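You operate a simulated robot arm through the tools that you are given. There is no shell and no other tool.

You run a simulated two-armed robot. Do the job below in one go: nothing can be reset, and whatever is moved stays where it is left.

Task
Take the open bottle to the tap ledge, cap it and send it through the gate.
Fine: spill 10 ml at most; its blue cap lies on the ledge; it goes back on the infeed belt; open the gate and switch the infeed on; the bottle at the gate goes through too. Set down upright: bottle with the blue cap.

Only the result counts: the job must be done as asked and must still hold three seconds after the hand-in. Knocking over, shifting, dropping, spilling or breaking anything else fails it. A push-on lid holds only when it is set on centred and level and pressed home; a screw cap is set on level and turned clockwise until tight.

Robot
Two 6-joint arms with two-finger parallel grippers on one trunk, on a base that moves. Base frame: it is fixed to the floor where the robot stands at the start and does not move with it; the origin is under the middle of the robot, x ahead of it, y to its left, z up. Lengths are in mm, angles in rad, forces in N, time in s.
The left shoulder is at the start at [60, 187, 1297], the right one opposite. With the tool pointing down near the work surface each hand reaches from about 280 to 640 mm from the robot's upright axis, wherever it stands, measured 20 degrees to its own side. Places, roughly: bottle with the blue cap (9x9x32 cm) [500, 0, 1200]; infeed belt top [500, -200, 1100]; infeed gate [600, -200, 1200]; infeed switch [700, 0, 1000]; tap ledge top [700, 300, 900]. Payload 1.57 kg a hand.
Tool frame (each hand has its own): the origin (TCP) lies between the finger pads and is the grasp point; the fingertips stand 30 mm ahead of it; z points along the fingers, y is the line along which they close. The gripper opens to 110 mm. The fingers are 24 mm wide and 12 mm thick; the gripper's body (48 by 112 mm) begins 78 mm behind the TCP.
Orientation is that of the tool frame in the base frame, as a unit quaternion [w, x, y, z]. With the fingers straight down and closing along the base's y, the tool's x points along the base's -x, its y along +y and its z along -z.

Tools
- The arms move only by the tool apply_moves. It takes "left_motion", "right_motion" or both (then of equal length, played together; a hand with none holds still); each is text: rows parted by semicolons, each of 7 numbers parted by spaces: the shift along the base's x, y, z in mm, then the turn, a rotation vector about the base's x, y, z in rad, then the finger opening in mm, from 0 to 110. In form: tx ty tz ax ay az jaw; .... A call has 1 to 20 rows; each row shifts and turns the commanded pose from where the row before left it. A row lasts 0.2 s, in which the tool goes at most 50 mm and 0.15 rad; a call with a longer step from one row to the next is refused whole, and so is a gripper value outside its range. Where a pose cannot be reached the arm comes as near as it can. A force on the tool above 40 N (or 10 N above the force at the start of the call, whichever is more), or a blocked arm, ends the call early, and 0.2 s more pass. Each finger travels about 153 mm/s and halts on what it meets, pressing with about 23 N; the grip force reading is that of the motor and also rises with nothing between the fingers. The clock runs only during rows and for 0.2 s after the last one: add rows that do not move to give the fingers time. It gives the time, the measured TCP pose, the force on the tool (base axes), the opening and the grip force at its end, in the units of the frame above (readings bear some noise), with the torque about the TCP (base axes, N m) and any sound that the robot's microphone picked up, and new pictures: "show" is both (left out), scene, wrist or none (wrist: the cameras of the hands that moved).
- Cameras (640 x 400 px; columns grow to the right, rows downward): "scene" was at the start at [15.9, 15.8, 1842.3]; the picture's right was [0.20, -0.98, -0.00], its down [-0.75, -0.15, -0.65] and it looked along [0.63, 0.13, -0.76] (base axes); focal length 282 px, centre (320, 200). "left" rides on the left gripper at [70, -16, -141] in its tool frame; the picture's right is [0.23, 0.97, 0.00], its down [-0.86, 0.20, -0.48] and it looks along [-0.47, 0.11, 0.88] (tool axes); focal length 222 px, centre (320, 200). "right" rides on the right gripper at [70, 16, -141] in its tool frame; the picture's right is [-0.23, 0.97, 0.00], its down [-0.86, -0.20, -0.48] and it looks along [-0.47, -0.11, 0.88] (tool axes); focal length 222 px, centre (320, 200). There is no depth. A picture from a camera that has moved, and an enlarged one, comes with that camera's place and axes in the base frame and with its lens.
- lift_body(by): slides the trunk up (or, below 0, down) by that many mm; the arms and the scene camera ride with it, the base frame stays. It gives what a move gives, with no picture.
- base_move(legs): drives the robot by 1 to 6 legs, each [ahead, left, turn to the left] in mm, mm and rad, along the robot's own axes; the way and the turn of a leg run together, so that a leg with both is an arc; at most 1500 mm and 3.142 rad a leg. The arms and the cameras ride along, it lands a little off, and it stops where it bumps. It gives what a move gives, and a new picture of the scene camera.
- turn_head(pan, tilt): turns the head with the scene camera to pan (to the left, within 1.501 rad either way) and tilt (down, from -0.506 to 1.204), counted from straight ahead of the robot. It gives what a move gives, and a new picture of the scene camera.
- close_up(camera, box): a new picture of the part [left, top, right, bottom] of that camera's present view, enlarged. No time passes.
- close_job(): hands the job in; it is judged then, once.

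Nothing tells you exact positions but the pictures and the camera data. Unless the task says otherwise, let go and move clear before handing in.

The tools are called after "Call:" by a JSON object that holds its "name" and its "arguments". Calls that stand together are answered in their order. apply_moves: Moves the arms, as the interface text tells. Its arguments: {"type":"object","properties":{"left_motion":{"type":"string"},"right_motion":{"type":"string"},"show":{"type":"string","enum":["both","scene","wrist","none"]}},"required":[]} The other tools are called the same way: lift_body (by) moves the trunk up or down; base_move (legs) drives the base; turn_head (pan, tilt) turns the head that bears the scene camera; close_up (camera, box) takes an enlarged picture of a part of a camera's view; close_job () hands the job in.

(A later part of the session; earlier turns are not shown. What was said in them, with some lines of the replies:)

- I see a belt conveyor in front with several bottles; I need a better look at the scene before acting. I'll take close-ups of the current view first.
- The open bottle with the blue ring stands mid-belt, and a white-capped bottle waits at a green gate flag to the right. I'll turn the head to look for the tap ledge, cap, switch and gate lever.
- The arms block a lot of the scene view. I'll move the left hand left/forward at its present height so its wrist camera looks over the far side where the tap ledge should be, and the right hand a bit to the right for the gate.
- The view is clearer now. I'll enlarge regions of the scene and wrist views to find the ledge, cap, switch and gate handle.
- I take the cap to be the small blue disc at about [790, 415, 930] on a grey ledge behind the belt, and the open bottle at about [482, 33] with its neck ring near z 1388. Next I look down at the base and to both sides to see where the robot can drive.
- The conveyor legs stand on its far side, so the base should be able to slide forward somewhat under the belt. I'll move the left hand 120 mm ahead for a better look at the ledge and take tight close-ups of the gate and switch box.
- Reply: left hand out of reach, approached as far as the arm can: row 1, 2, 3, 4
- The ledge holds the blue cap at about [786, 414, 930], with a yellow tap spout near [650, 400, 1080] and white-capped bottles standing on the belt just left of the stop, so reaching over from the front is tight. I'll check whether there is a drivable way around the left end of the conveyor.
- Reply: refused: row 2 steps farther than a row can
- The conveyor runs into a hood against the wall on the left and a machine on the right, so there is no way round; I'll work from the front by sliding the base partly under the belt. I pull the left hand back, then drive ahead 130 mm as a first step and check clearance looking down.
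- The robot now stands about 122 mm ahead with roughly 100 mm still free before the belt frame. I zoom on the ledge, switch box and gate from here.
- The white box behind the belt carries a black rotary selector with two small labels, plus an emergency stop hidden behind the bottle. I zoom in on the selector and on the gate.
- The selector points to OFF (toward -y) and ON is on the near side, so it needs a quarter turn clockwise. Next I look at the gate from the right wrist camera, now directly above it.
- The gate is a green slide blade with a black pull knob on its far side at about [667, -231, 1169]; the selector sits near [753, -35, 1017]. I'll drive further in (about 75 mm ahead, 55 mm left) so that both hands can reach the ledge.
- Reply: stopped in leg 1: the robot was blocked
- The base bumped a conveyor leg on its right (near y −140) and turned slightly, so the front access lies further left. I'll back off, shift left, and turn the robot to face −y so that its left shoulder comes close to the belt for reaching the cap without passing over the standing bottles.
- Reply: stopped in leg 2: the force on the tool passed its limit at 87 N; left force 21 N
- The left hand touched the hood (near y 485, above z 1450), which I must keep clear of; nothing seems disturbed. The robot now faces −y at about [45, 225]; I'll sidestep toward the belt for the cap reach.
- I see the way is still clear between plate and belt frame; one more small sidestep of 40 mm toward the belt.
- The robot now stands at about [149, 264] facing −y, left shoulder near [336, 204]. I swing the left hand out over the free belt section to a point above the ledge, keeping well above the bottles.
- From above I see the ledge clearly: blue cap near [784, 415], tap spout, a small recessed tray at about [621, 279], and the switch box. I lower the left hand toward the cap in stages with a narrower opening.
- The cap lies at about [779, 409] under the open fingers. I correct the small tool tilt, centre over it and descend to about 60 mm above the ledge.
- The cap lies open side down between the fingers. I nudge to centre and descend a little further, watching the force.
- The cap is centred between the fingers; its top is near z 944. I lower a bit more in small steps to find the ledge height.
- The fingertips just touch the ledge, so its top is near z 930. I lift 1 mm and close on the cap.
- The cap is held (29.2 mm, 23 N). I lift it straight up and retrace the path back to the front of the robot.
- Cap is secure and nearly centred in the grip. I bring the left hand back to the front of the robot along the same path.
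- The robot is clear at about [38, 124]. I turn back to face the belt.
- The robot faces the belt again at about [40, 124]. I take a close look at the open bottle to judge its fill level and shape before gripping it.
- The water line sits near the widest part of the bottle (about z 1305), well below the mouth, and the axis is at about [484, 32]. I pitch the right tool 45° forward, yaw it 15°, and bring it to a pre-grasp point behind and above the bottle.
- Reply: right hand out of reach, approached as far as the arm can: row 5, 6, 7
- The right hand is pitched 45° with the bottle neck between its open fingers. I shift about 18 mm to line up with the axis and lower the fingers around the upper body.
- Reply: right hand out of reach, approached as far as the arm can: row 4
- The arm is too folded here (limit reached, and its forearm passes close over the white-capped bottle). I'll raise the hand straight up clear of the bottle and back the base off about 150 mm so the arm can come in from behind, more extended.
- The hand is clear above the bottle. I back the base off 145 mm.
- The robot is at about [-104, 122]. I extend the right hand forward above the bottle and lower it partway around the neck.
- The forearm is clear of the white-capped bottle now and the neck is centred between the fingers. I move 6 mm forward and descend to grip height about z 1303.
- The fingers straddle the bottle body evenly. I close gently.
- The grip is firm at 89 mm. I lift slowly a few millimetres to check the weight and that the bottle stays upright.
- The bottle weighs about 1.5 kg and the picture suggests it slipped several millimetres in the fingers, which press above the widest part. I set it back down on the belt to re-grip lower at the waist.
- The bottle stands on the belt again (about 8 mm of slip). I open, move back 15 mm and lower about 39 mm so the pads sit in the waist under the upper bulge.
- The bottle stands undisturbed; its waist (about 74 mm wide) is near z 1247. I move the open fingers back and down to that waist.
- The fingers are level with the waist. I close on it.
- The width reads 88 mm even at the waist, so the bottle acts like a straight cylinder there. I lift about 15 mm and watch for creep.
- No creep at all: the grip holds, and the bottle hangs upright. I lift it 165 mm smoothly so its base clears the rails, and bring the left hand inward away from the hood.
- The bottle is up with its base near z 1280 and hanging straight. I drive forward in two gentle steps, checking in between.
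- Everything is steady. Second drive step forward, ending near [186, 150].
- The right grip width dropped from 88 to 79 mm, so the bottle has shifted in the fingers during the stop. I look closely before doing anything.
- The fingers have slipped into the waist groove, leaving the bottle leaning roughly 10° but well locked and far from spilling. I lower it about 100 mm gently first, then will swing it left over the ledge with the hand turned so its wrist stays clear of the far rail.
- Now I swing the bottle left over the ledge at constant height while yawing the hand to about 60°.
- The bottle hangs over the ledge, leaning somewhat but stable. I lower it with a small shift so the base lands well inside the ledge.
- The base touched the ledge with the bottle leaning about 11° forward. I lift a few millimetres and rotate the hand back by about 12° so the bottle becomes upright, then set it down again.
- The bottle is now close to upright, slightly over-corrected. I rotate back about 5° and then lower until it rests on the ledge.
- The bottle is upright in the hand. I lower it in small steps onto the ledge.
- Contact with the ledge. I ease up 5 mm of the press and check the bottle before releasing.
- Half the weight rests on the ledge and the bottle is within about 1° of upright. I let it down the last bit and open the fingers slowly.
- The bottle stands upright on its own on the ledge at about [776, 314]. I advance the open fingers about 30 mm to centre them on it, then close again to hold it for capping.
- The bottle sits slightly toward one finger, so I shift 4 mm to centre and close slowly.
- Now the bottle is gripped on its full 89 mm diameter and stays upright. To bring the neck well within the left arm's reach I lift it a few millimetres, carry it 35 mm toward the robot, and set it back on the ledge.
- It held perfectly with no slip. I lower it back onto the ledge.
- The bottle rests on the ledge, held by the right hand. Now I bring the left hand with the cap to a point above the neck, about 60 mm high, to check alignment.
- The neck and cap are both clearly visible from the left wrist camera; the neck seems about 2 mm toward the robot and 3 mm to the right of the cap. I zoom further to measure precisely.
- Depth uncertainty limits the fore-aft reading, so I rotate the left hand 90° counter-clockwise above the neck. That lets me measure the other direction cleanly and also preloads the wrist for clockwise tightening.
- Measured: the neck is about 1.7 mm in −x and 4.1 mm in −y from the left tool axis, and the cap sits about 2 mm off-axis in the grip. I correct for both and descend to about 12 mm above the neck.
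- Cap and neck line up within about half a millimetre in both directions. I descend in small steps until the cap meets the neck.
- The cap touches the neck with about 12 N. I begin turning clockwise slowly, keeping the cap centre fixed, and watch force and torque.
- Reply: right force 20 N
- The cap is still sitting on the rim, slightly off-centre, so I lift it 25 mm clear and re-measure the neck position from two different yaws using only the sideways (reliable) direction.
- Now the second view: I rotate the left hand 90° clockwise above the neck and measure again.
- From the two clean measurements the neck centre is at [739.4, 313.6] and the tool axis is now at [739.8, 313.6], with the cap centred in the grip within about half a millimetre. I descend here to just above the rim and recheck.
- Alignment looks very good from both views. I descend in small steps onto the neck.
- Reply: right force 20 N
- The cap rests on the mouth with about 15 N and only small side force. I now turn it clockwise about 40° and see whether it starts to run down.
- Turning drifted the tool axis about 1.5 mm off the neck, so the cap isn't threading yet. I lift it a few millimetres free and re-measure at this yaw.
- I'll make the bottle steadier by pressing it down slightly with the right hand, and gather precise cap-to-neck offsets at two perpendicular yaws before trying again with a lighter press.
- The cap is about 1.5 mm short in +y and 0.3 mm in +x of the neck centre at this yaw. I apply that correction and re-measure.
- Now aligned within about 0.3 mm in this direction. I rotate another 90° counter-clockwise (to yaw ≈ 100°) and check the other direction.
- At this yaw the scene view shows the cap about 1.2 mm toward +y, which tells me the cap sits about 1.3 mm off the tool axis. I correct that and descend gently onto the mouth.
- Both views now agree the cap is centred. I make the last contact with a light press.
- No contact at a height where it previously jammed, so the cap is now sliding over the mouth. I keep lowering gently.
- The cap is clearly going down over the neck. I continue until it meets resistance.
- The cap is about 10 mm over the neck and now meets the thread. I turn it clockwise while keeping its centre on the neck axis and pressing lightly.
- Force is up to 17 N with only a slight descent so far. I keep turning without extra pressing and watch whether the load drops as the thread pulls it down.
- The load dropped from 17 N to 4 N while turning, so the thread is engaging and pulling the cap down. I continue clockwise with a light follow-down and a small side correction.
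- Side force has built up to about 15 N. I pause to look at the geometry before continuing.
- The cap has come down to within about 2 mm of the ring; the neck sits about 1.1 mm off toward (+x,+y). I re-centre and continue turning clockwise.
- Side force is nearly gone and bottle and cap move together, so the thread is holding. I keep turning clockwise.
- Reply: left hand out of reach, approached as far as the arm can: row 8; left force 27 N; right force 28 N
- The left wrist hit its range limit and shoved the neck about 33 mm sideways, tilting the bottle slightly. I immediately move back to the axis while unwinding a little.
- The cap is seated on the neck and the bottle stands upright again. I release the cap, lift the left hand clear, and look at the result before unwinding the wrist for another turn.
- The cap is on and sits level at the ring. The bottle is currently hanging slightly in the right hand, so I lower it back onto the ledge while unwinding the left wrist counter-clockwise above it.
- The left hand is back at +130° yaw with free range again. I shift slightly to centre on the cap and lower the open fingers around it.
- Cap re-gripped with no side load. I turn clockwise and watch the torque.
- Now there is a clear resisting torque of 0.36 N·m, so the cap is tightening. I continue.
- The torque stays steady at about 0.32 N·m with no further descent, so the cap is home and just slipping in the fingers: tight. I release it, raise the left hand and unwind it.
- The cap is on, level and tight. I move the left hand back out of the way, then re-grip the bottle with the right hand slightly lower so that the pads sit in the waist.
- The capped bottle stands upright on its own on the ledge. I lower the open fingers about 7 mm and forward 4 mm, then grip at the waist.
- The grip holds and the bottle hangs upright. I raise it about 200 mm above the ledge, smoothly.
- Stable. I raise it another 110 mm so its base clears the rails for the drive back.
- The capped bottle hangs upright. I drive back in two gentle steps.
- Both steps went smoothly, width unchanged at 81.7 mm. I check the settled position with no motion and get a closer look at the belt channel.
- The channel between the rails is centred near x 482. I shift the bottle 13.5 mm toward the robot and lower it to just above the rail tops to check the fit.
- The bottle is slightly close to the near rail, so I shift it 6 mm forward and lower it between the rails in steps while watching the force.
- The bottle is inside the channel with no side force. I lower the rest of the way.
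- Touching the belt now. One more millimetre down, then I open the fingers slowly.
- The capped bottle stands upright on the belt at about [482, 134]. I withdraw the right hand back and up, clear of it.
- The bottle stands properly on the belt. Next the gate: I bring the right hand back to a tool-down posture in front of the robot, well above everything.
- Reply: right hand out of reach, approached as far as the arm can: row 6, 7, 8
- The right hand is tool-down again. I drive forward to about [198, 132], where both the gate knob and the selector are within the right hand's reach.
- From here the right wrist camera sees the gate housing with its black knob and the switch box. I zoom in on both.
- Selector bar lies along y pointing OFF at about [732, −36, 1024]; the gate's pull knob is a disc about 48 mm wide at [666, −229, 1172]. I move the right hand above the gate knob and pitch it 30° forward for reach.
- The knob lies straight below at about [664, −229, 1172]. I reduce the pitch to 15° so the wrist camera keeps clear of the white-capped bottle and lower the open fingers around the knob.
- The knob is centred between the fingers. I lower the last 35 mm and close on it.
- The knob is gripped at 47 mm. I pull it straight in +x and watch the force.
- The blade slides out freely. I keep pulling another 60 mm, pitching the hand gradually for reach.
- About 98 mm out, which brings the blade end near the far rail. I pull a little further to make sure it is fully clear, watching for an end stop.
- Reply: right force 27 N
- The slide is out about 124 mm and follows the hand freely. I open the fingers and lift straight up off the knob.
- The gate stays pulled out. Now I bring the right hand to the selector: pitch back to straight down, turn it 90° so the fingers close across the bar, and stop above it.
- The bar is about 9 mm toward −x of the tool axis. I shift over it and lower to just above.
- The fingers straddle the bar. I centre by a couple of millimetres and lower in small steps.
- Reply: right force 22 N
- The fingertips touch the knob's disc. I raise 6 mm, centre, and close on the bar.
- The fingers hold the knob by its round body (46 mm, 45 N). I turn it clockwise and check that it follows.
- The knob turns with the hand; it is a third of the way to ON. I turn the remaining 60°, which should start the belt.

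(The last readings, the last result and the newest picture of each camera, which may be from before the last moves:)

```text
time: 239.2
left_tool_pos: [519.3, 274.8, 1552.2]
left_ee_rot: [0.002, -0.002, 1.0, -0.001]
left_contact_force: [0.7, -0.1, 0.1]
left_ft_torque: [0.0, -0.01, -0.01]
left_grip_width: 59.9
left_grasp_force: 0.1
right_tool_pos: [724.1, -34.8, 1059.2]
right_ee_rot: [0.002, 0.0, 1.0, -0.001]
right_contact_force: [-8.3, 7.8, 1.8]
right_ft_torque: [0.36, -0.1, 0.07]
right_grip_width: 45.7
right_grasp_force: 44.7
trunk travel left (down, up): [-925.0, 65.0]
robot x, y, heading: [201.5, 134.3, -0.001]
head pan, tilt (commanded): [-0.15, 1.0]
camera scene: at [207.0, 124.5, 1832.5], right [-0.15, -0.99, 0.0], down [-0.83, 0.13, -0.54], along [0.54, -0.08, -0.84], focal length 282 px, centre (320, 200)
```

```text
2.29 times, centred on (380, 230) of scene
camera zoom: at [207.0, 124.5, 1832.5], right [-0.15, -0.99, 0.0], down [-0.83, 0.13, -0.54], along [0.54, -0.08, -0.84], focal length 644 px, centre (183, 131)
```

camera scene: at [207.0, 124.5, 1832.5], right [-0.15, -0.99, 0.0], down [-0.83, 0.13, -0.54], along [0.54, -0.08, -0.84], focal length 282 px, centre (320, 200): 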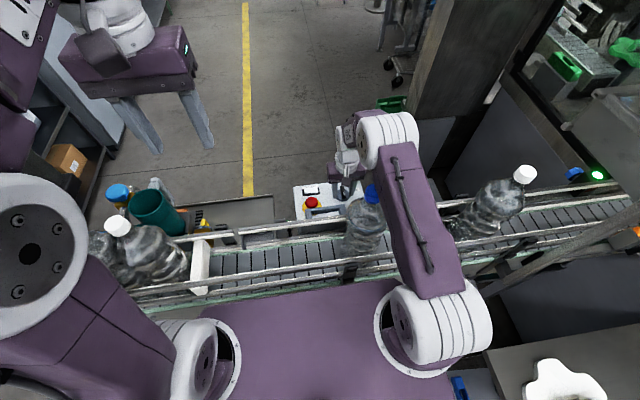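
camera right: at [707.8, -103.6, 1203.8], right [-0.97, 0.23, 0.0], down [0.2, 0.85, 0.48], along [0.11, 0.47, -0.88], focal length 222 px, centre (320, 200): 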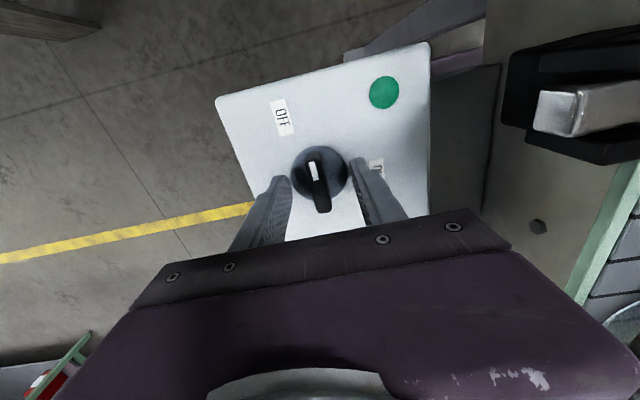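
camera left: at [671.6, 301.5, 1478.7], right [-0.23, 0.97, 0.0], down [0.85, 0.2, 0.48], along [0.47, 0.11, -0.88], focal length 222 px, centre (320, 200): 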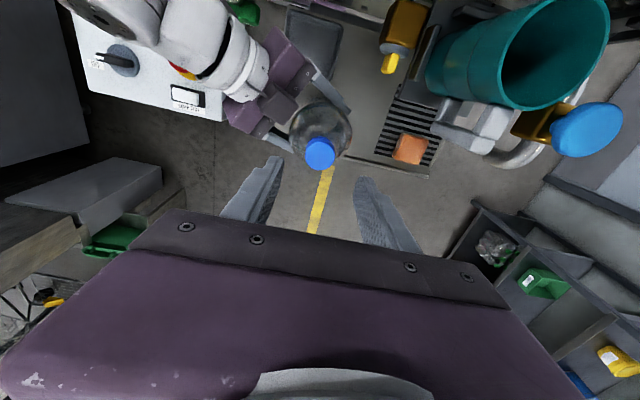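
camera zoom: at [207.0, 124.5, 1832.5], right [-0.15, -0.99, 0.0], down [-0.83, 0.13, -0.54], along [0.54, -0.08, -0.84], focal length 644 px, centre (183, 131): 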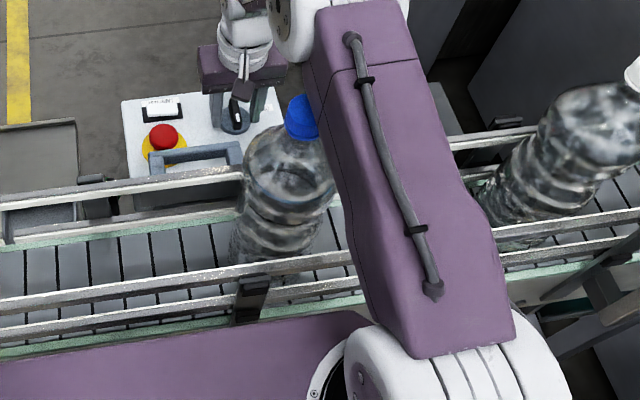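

The lamp is lit, the white-capped bottle has already gone through, and our bottle is moving. I release the selector and lift the hand straight up.

Call:
{"name": "apply_moves", "arguments": {"right_motion": "0 0 0 0 0 0 30; 0 0 0 0 0 0 60; 0 0 0 0 0 0 60; 0 0 20 0 0 0 60; 0 0 40 0 0 0 60; 0 0 40 0 0 0 60; 0 0 40 0 0 0 60; 0 0 0 0 0 0 60", "show": "both"}}

Call:
{"name": "turn_head", "arguments": {"pan": -0.7, "tilt": 0.8}}

```text
time: 241.0
left_tool_pos: [523.8, 273.6, 1551.7]
left_ee_rot: [0.001, -0.002, 1.0, 0.0]
left_contact_force: [-0.4, 0.1, -0.2]
left_ft_torque: [0.03, 0.06, 0.01]
left_grip_width: 60.3
left_grasp_force: 0.0
right_tool_pos: [726.9, -35.4, 1197.2]
right_ee_rot: [0.001, 0.0, 1.0, 0.0]
right_contact_force: [-0.6, 0.2, -0.8]
right_ft_torque: [0.0, -0.01, -0.02]
right_grip_width: 60.3
right_grasp_force: 0.1
trunk travel left (down, up): [-925.0, 65.0]
robot x, y, heading: [202.1, 130.9, -0.001]
head pan, tilt (commanded): [-0.15, 1.0]
camera scene: at [210.7, 121.9, 1832.5], right [-0.15, -0.99, 0.0], down [-0.83, 0.13, -0.54], along [0.53, -0.08, -0.84], focal length 282 px, centre (320, 200)
camera right: at [656.9, -19.1, 1339.0], right [0.23, 0.97, 0.0], down [0.85, -0.2, 0.48], along [0.47, -0.11, -0.88], focal length 222 px, centre (320, 200)
```

scene: 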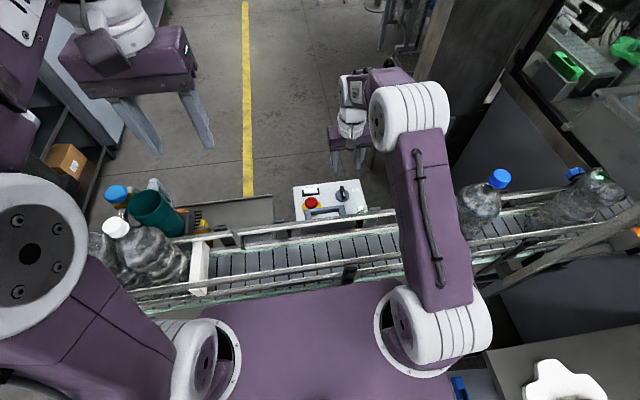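
right: 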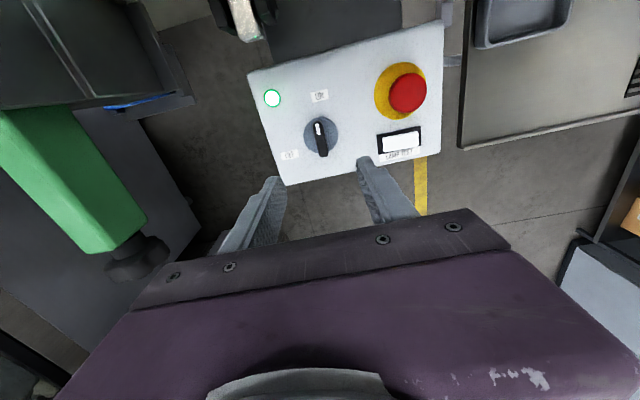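

```text
time: 242.0
left_tool_pos: [523.1, 273.7, 1553.1]
left_ee_rot: [0.001, -0.001, 1.0, -0.001]
left_contact_force: [0.6, -1.1, -0.4]
left_ft_torque: [0.01, -0.01, 0.01]
left_grip_width: 59.7
left_grasp_force: 0.1
right_tool_pos: [726.6, -34.8, 1198.4]
right_ee_rot: [0.001, 0.0, 1.0, -0.001]
right_contact_force: [0.0, -0.8, -0.7]
right_ft_torque: [0.03, -0.02, 0.01]
right_grip_width: 59.8
right_grasp_force: 0.1
trunk travel left (down, up): [-925.0, 65.0]
robot x, y, heading: [202.7, 131.7, -0.004]
head pan, tilt (commanded): [-0.7, 0.799]
camera scene: at [203.0, 80.8, 1847.6], right [-0.64, -0.76, 0.0], down [-0.55, 0.46, -0.7], along [0.53, -0.45, -0.72], focal length 282 px, centre (320, 200)
```

scene: 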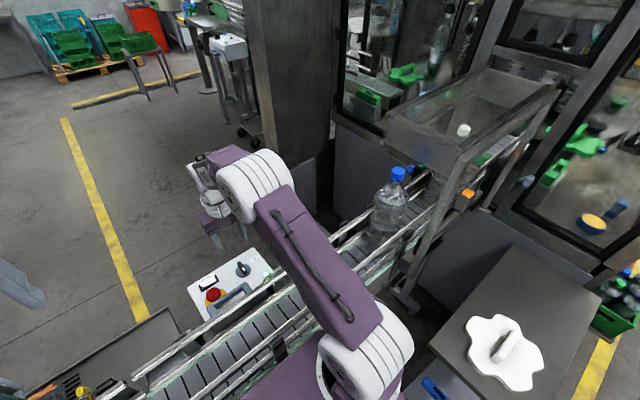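

The blue-capped bottle has passed the gate and follows the white-capped one into the machine. I let the belt run and watch.

Call:
{"name": "apply_moves", "arguments": {"right_motion": "0 0 10 0 0 0 60; 0 0 20 0 0 0 60; 0 0 20 0 0 0 60; 0 0 20 0 0 0 60; 0 0 0 0 0 0 60; 0 0 0 0 0 0 60; 0 0 0 0 0 0 60; 0 0 0 0 0 0 60; 0 0 0 0 0 0 60; 0 0 0 0 0 0 60", "show": "scene"}}

Call:
{"name": "close_up", "arguments": {"camera": "scene", "box": [340, 80, 540, 280]}}

```text
time: 244.2
left_tool_pos: [523.5, 274.4, 1553.4]
left_ee_rot: [0.0, -0.002, 1.0, 0.001]
left_contact_force: [-0.2, -0.6, 0.0]
left_ft_torque: [0.01, 0.03, 0.0]
left_grip_width: 60.2
left_grasp_force: 0.0
right_tool_pos: [725.1, -35.3, 1269.0]
right_ee_rot: [0.001, 0.0, 1.0, 0.0]
right_contact_force: [0.4, 0.6, 0.9]
right_ft_torque: [-0.01, -0.01, -0.03]
right_grip_width: 59.8
right_grasp_force: 0.1
trunk travel left (down, up): [-925.0, 65.0]
robot x, y, heading: [201.9, 128.6, -0.001]
head pan, tilt (commanded): [-0.7, 0.799]
camera scene: at [203.0, 80.6, 1847.7], right [-0.65, -0.76, 0.0], down [-0.55, 0.46, -0.7], along [0.53, -0.45, -0.72], focal length 282 px, centre (320, 200)
```

scene: 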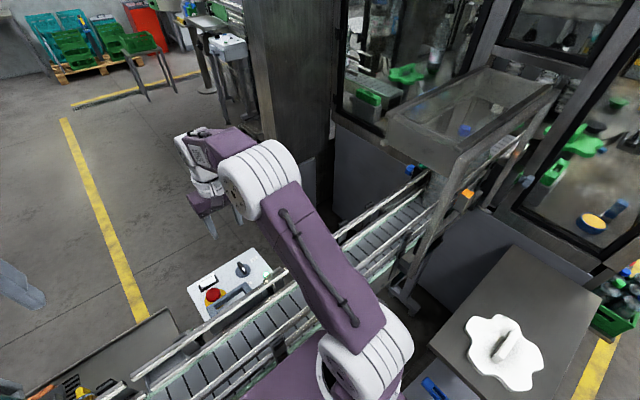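

```text
2.00 times, centred on (440, 180) of scene
camera zoom: at [203.0, 80.6, 1847.7], right [-0.65, -0.76, 0.0], down [-0.55, 0.46, -0.7], along [0.53, -0.45, -0.72], focal length 563 px, centre (80, 240)
```

zoom: 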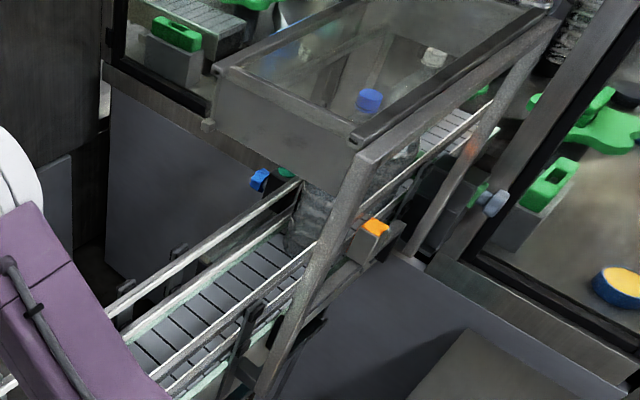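

Both bottles have gone through and stand upright in the tunnel. I raise the right hand clear and look at the rest of the line.

Call:
{"name": "apply_moves", "arguments": {"right_motion": "-12.5 0 41 0 0 0 60; -12.5 0 41 0 0 0 60; -12.5 0 41 0 0 0 60; -12.5 0 41 0 0 0 60; -12.5 0 41 0 0 0 60; -12.5 0 41 0 0 0 60; 0 0 0 0 0 0 60", "show": "none"}}

Call:
{"name": "base_move", "arguments": {"legs": [[-150, 0, 0]]}}

Call:
{"name": "turn_head", "arguments": {"pan": -0.85, "tilt": 0.7}}

Call:
{"name": "turn_head", "arguments": {"pan": 0.1, "tilt": 0.85}}

```text
time: 245.8
left_tool_pos: [524.0, 274.2, 1551.8]
left_ee_rot: [0.001, -0.001, 1.0, 0.0]
left_contact_force: [-0.1, 0.8, -0.1]
left_ft_torque: [0.01, 0.0, -0.02]
left_grip_width: 59.7
left_grasp_force: 0.1
right_tool_pos: [650.9, -36.8, 1513.8]
right_ee_rot: [0.001, 0.0, 1.0, 0.0]
right_contact_force: [-0.5, 0.1, 0.4]
right_ft_torque: [0.01, 0.01, -0.01]
right_grip_width: 60.3
right_grasp_force: 0.1
trunk travel left (down, up): [-925.0, 65.0]
robot x, y, heading: [202.3, 132.7, -0.003]
head pan, tilt (commanded): [-0.7, 0.799]
```

```text
time: 247.2
left_tool_pos: [377.3, 272.5, 1550.4]
left_ee_rot: [-0.001, -0.002, 1.0, 0.0]
left_contact_force: [-0.4, 0.4, 0.6]
left_ft_torque: [-0.02, 0.02, 0.01]
left_grip_width: 60.0
left_grasp_force: 0.1
right_tool_pos: [503.6, -36.7, 1512.7]
right_ee_rot: [-0.001, -0.001, 1.0, -0.001]
right_contact_force: [0.0, -0.6, 0.0]
right_ft_torque: [0.02, 0.05, -0.01]
right_grip_width: 60.0
right_grasp_force: 0.1
trunk travel left (down, up): [-925.0, 65.0]
robot x, y, heading: [45.4, 128.6, 0.001]
head pan, tilt (commanded): [-0.7, 0.799]
camera scene: at [57.9, 80.7, 1847.6], right [-0.64, -0.76, 0.0], down [-0.55, 0.46, -0.7], along [0.53, -0.45, -0.72], focal length 282 px, centre (320, 200)
```

scene: 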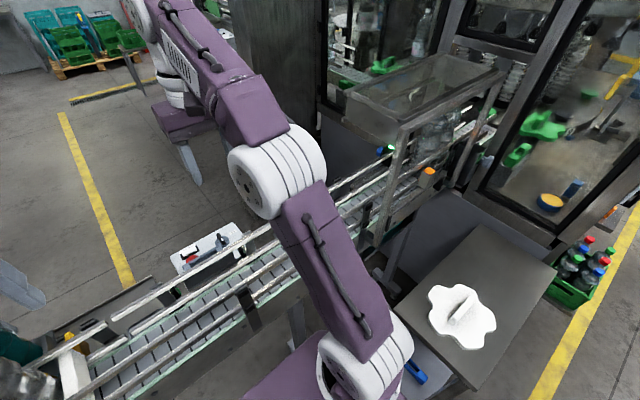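

```text
time: 247.8
left_tool_pos: [375.1, 273.9, 1552.5]
left_ee_rot: [-0.001, -0.001, 1.0, 0.0]
left_contact_force: [0.6, 0.0, 1.1]
left_ft_torque: [-0.01, 0.0, -0.03]
left_grip_width: 60.1
left_grasp_force: 0.0
right_tool_pos: [502.3, -36.3, 1514.3]
right_ee_rot: [0.0, -0.001, 1.0, 0.001]
right_contact_force: [0.6, -0.9, -0.1]
right_ft_torque: [-0.03, 0.0, -0.02]
right_grip_width: 60.0
right_grasp_force: 0.1
trunk travel left (down, up): [-925.0, 65.0]
robot x, y, heading: [54.9, 131.3, -0.002]
head pan, tilt (commanded): [-0.85, 0.7]
camera scene: at [48.8, 68.8, 1855.9], right [-0.75, -0.66, 0.0], down [-0.43, 0.48, -0.76], along [0.5, -0.57, -0.64], focal length 282 px, centre (320, 200)
```

scene: 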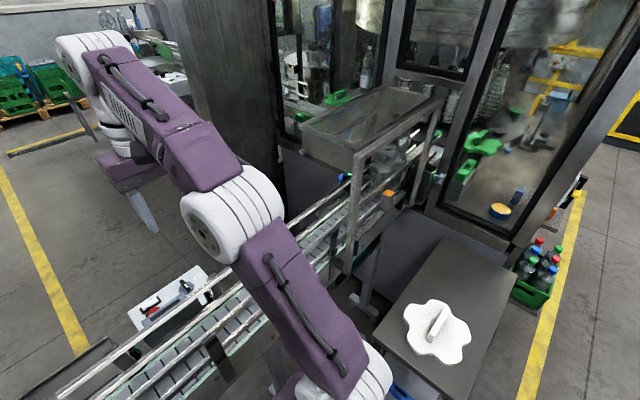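

```text
time: 249.1
left_tool_pos: [372.5, 274.2, 1551.7]
left_ee_rot: [0.0, -0.001, 1.0, 0.001]
left_contact_force: [-0.1, -0.1, -0.9]
left_ft_torque: [0.03, 0.01, 0.01]
left_grip_width: 60.0
left_grasp_force: 0.1
right_tool_pos: [501.3, -35.3, 1514.1]
right_ee_rot: [0.001, -0.001, 1.0, 0.0]
right_contact_force: [0.8, -0.5, -0.5]
right_ft_torque: [0.0, -0.02, -0.01]
right_grip_width: 59.8
right_grasp_force: 0.0
trunk travel left (down, up): [-925.0, 65.0]
robot x, y, heading: [52.1, 129.6, 0.005]
head pan, tilt (commanded): [0.099, 0.85]
camera scene: at [69.4, 140.3, 1843.6], right [0.1, -1.0, 0.0], down [-0.75, -0.07, -0.66], along [0.66, 0.06, -0.75], focal length 282 px, centre (320, 200)
```

scene: 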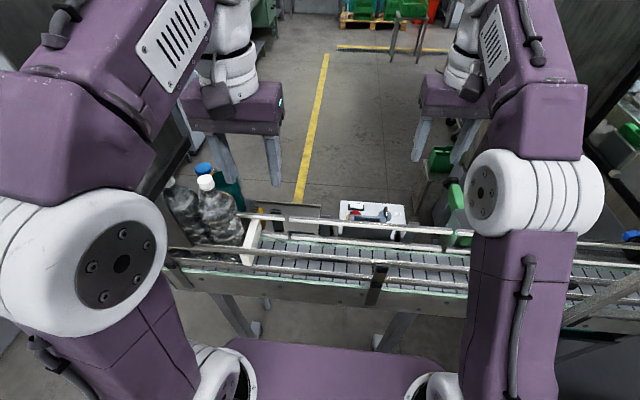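

The belt is empty, the remaining bottles still stand behind their stop, and nothing else has moved. I verify the selector and the two bottles in the tunnel up close.

Call:
{"name": "close_up", "arguments": {"camera": "scene", "box": [320, 190, 480, 270]}}

Call:
{"name": "close_up", "arguments": {"camera": "scene", "box": [150, 150, 330, 280]}}

Call:
{"name": "turn_head", "arguments": {"pan": -0.85, "tilt": 0.6}}

Call:
{"name": "close_up", "arguments": {"camera": "scene", "box": [280, 100, 460, 290]}}

```text
4.00 times, centred on (400, 230) of scene
camera zoom: at [69.4, 140.3, 1843.6], right [0.1, -1.0, 0.0], down [-0.75, -0.07, -0.66], along [0.66, 0.06, -0.75], focal length 1127 px, centre (0, 80)
```

zoom: 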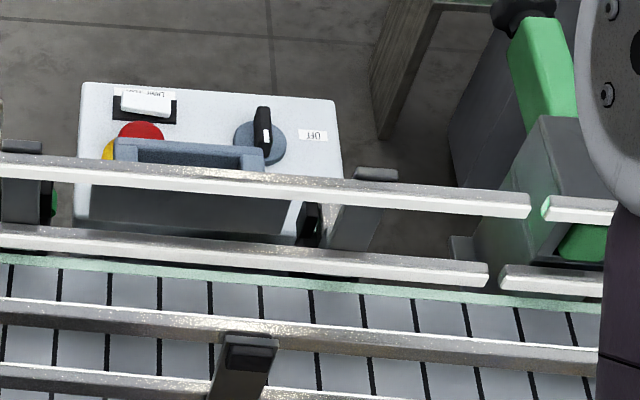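

```text
3.08 times, centred on (240, 215) of scene
camera zoom: at [69.4, 140.3, 1843.6], right [0.1, -1.0, 0.0], down [-0.75, -0.07, -0.66], along [0.66, 0.06, -0.75], focal length 867 px, centre (566, 154)
```

zoom: 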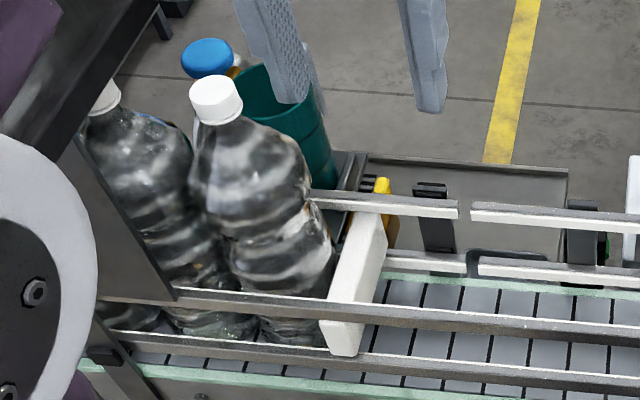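

```text
time: 250.3
left_tool_pos: [373.2, 274.3, 1552.6]
left_ee_rot: [0.0, -0.002, 1.0, 0.0]
left_contact_force: [-1.0, 0.6, 1.0]
left_ft_torque: [0.03, -0.02, 0.0]
left_grip_width: 60.2
left_grasp_force: 0.0
right_tool_pos: [498.8, -36.0, 1514.3]
right_ee_rot: [0.001, -0.001, 1.0, -0.001]
right_contact_force: [0.1, -0.7, -0.2]
right_ft_torque: [0.04, 0.0, 0.0]
right_grip_width: 60.0
right_grasp_force: 0.2
trunk travel left (down, up): [-925.0, 65.0]
robot x, y, heading: [52.1, 133.6, -0.0]
head pan, tilt (commanded): [-0.85, 0.6]
camera scene: at [49.4, 66.4, 1864.5], right [-0.75, -0.66, 0.0], down [-0.37, 0.42, -0.82], along [0.54, -0.62, -0.57], focal length 282 px, centre (320, 200)
```

scene: 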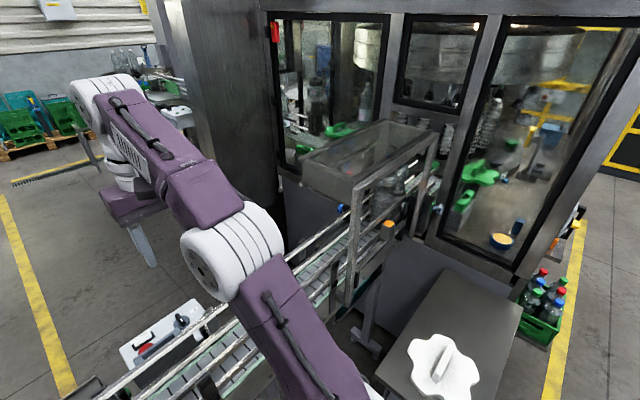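

```text
2.11 times, centred on (370, 195) of scene
camera zoom: at [49.4, 66.4, 1864.5], right [-0.75, -0.66, 0.0], down [-0.37, 0.42, -0.82], along [0.54, -0.62, -0.57], focal length 593 px, centre (215, 210)
```

zoom: 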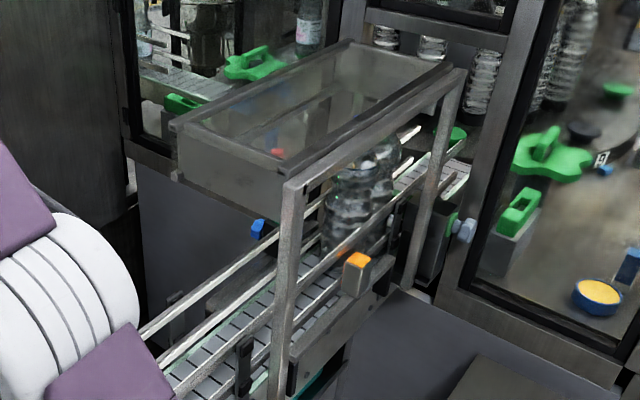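

Call:
{"name": "close_up", "arguments": {"camera": "scene", "box": [340, 120, 430, 240]}}

Call:
{"name": "turn_head", "arguments": {"pan": -0.75, "tilt": 0.75}}

Call:
{"name": "close_up", "arguments": {"camera": "scene", "box": [340, 60, 480, 200]}}

```text
3.33 times, centred on (385, 180) of scene
camera zoom: at [49.4, 66.4, 1864.5], right [-0.75, -0.66, 0.0], down [-0.37, 0.42, -0.82], along [0.54, -0.62, -0.57], focal length 939 px, centre (103, 267)
```

zoom: 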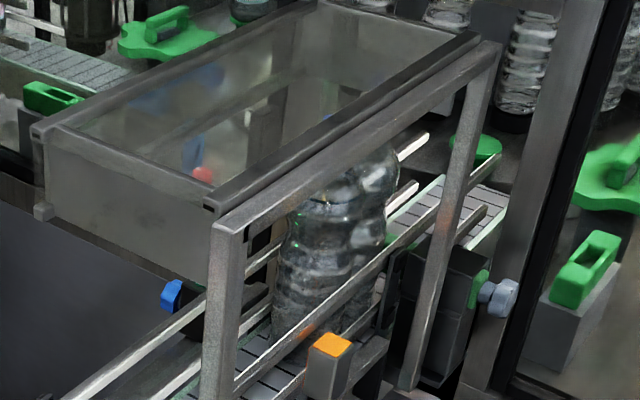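

```text
time: 251.0
left_tool_pos: [372.0, 272.9, 1552.9]
left_ee_rot: [0.001, -0.002, 1.0, -0.001]
left_contact_force: [0.0, -0.2, 0.4]
left_ft_torque: [0.0, -0.02, -0.01]
left_grip_width: 59.9
left_grasp_force: 0.0
right_tool_pos: [499.4, -36.4, 1513.1]
right_ee_rot: [0.002, -0.001, 1.0, -0.002]
right_contact_force: [0.1, -1.0, 0.1]
right_ft_torque: [-0.01, -0.02, -0.02]
right_grip_width: 59.8
right_grasp_force: 0.0
trunk travel left (down, up): [-925.0, 65.0]
robot x, y, heading: [48.1, 131.8, 0.005]
head pan, tilt (commanded): [-0.75, 0.75]
camera scene: at [51.7, 76.3, 1851.7], right [-0.68, -0.73, 0.0], down [-0.5, 0.47, -0.73], along [0.53, -0.5, -0.68], focal length 282 px, centre (320, 200)
```

scene: 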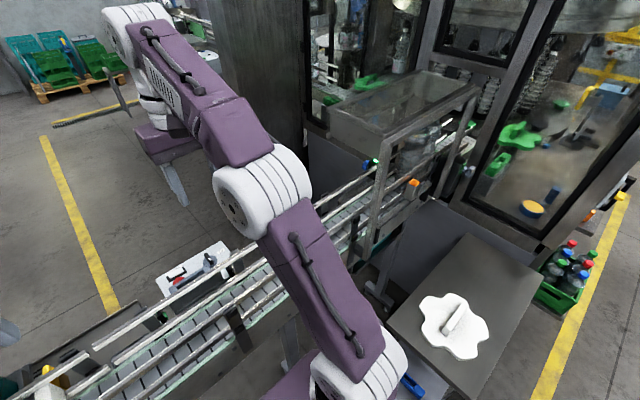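

```text
2.86 times, centred on (410, 130) of scene
camera zoom: at [51.7, 76.3, 1851.7], right [-0.68, -0.73, 0.0], down [-0.5, 0.47, -0.73], along [0.53, -0.5, -0.68], focal length 805 px, centre (63, 400)
```

zoom: 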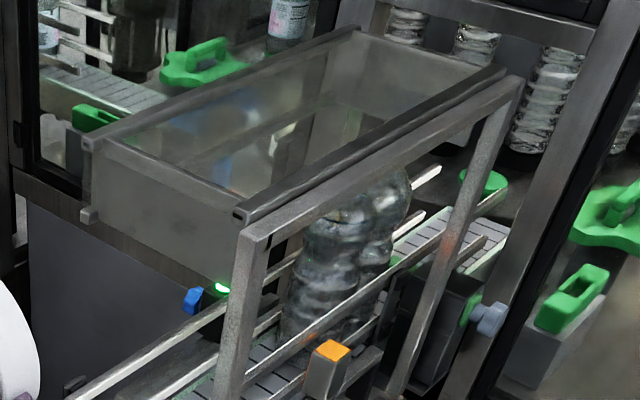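

The capped bottle stands upright past the gate in the machine's infeed tunnel, with the white-capped one ahead of it. The gate is open, the selector is ON, and both hands are empty and clear, so I hand the job in.

Call:
{"name": "close_job", "arguments": {}}

```text
The job is handed in.
```

I took the bottle to the tap ledge, capped it, set it back on the infeed belt and sent it through the gate. The job is handed in and I haven't seen the verdict.

- **Cap:** the blue cap is on level. I turned it clockwise until the resistance held steady at about 0.3 N·m and it went down no further. I took that as tight.
- **Gate and infeed:** I pulled the gate fully open and turned the infeed switch to ON.
- **Bottles:** the white-capped bottle from the gate went through first and ours followed. When I last looked, one bottle, which I take to be ours, was standing upright in the machine's tunnel. The tunnel cover hides most of both bottles.
- **Spill:** I saw none. The water level was about 100 mm below the mouth, and the most the open bottle tilted was roughly 10° while I carried it.

Three contacts along the way:
- Early on, the left hand bumped the hood at the left end of the conveyor.
- The base also bumped a conveyor leg, and nothing looked disturbed either time.
- While I was tightening the cap, the left wrist reached its limit and pushed the bottle's neck about 33 mm sideways. I straightened it straight away and tightened again.

The bottles behind the white stop are still in place, and both hands are empty and clear.
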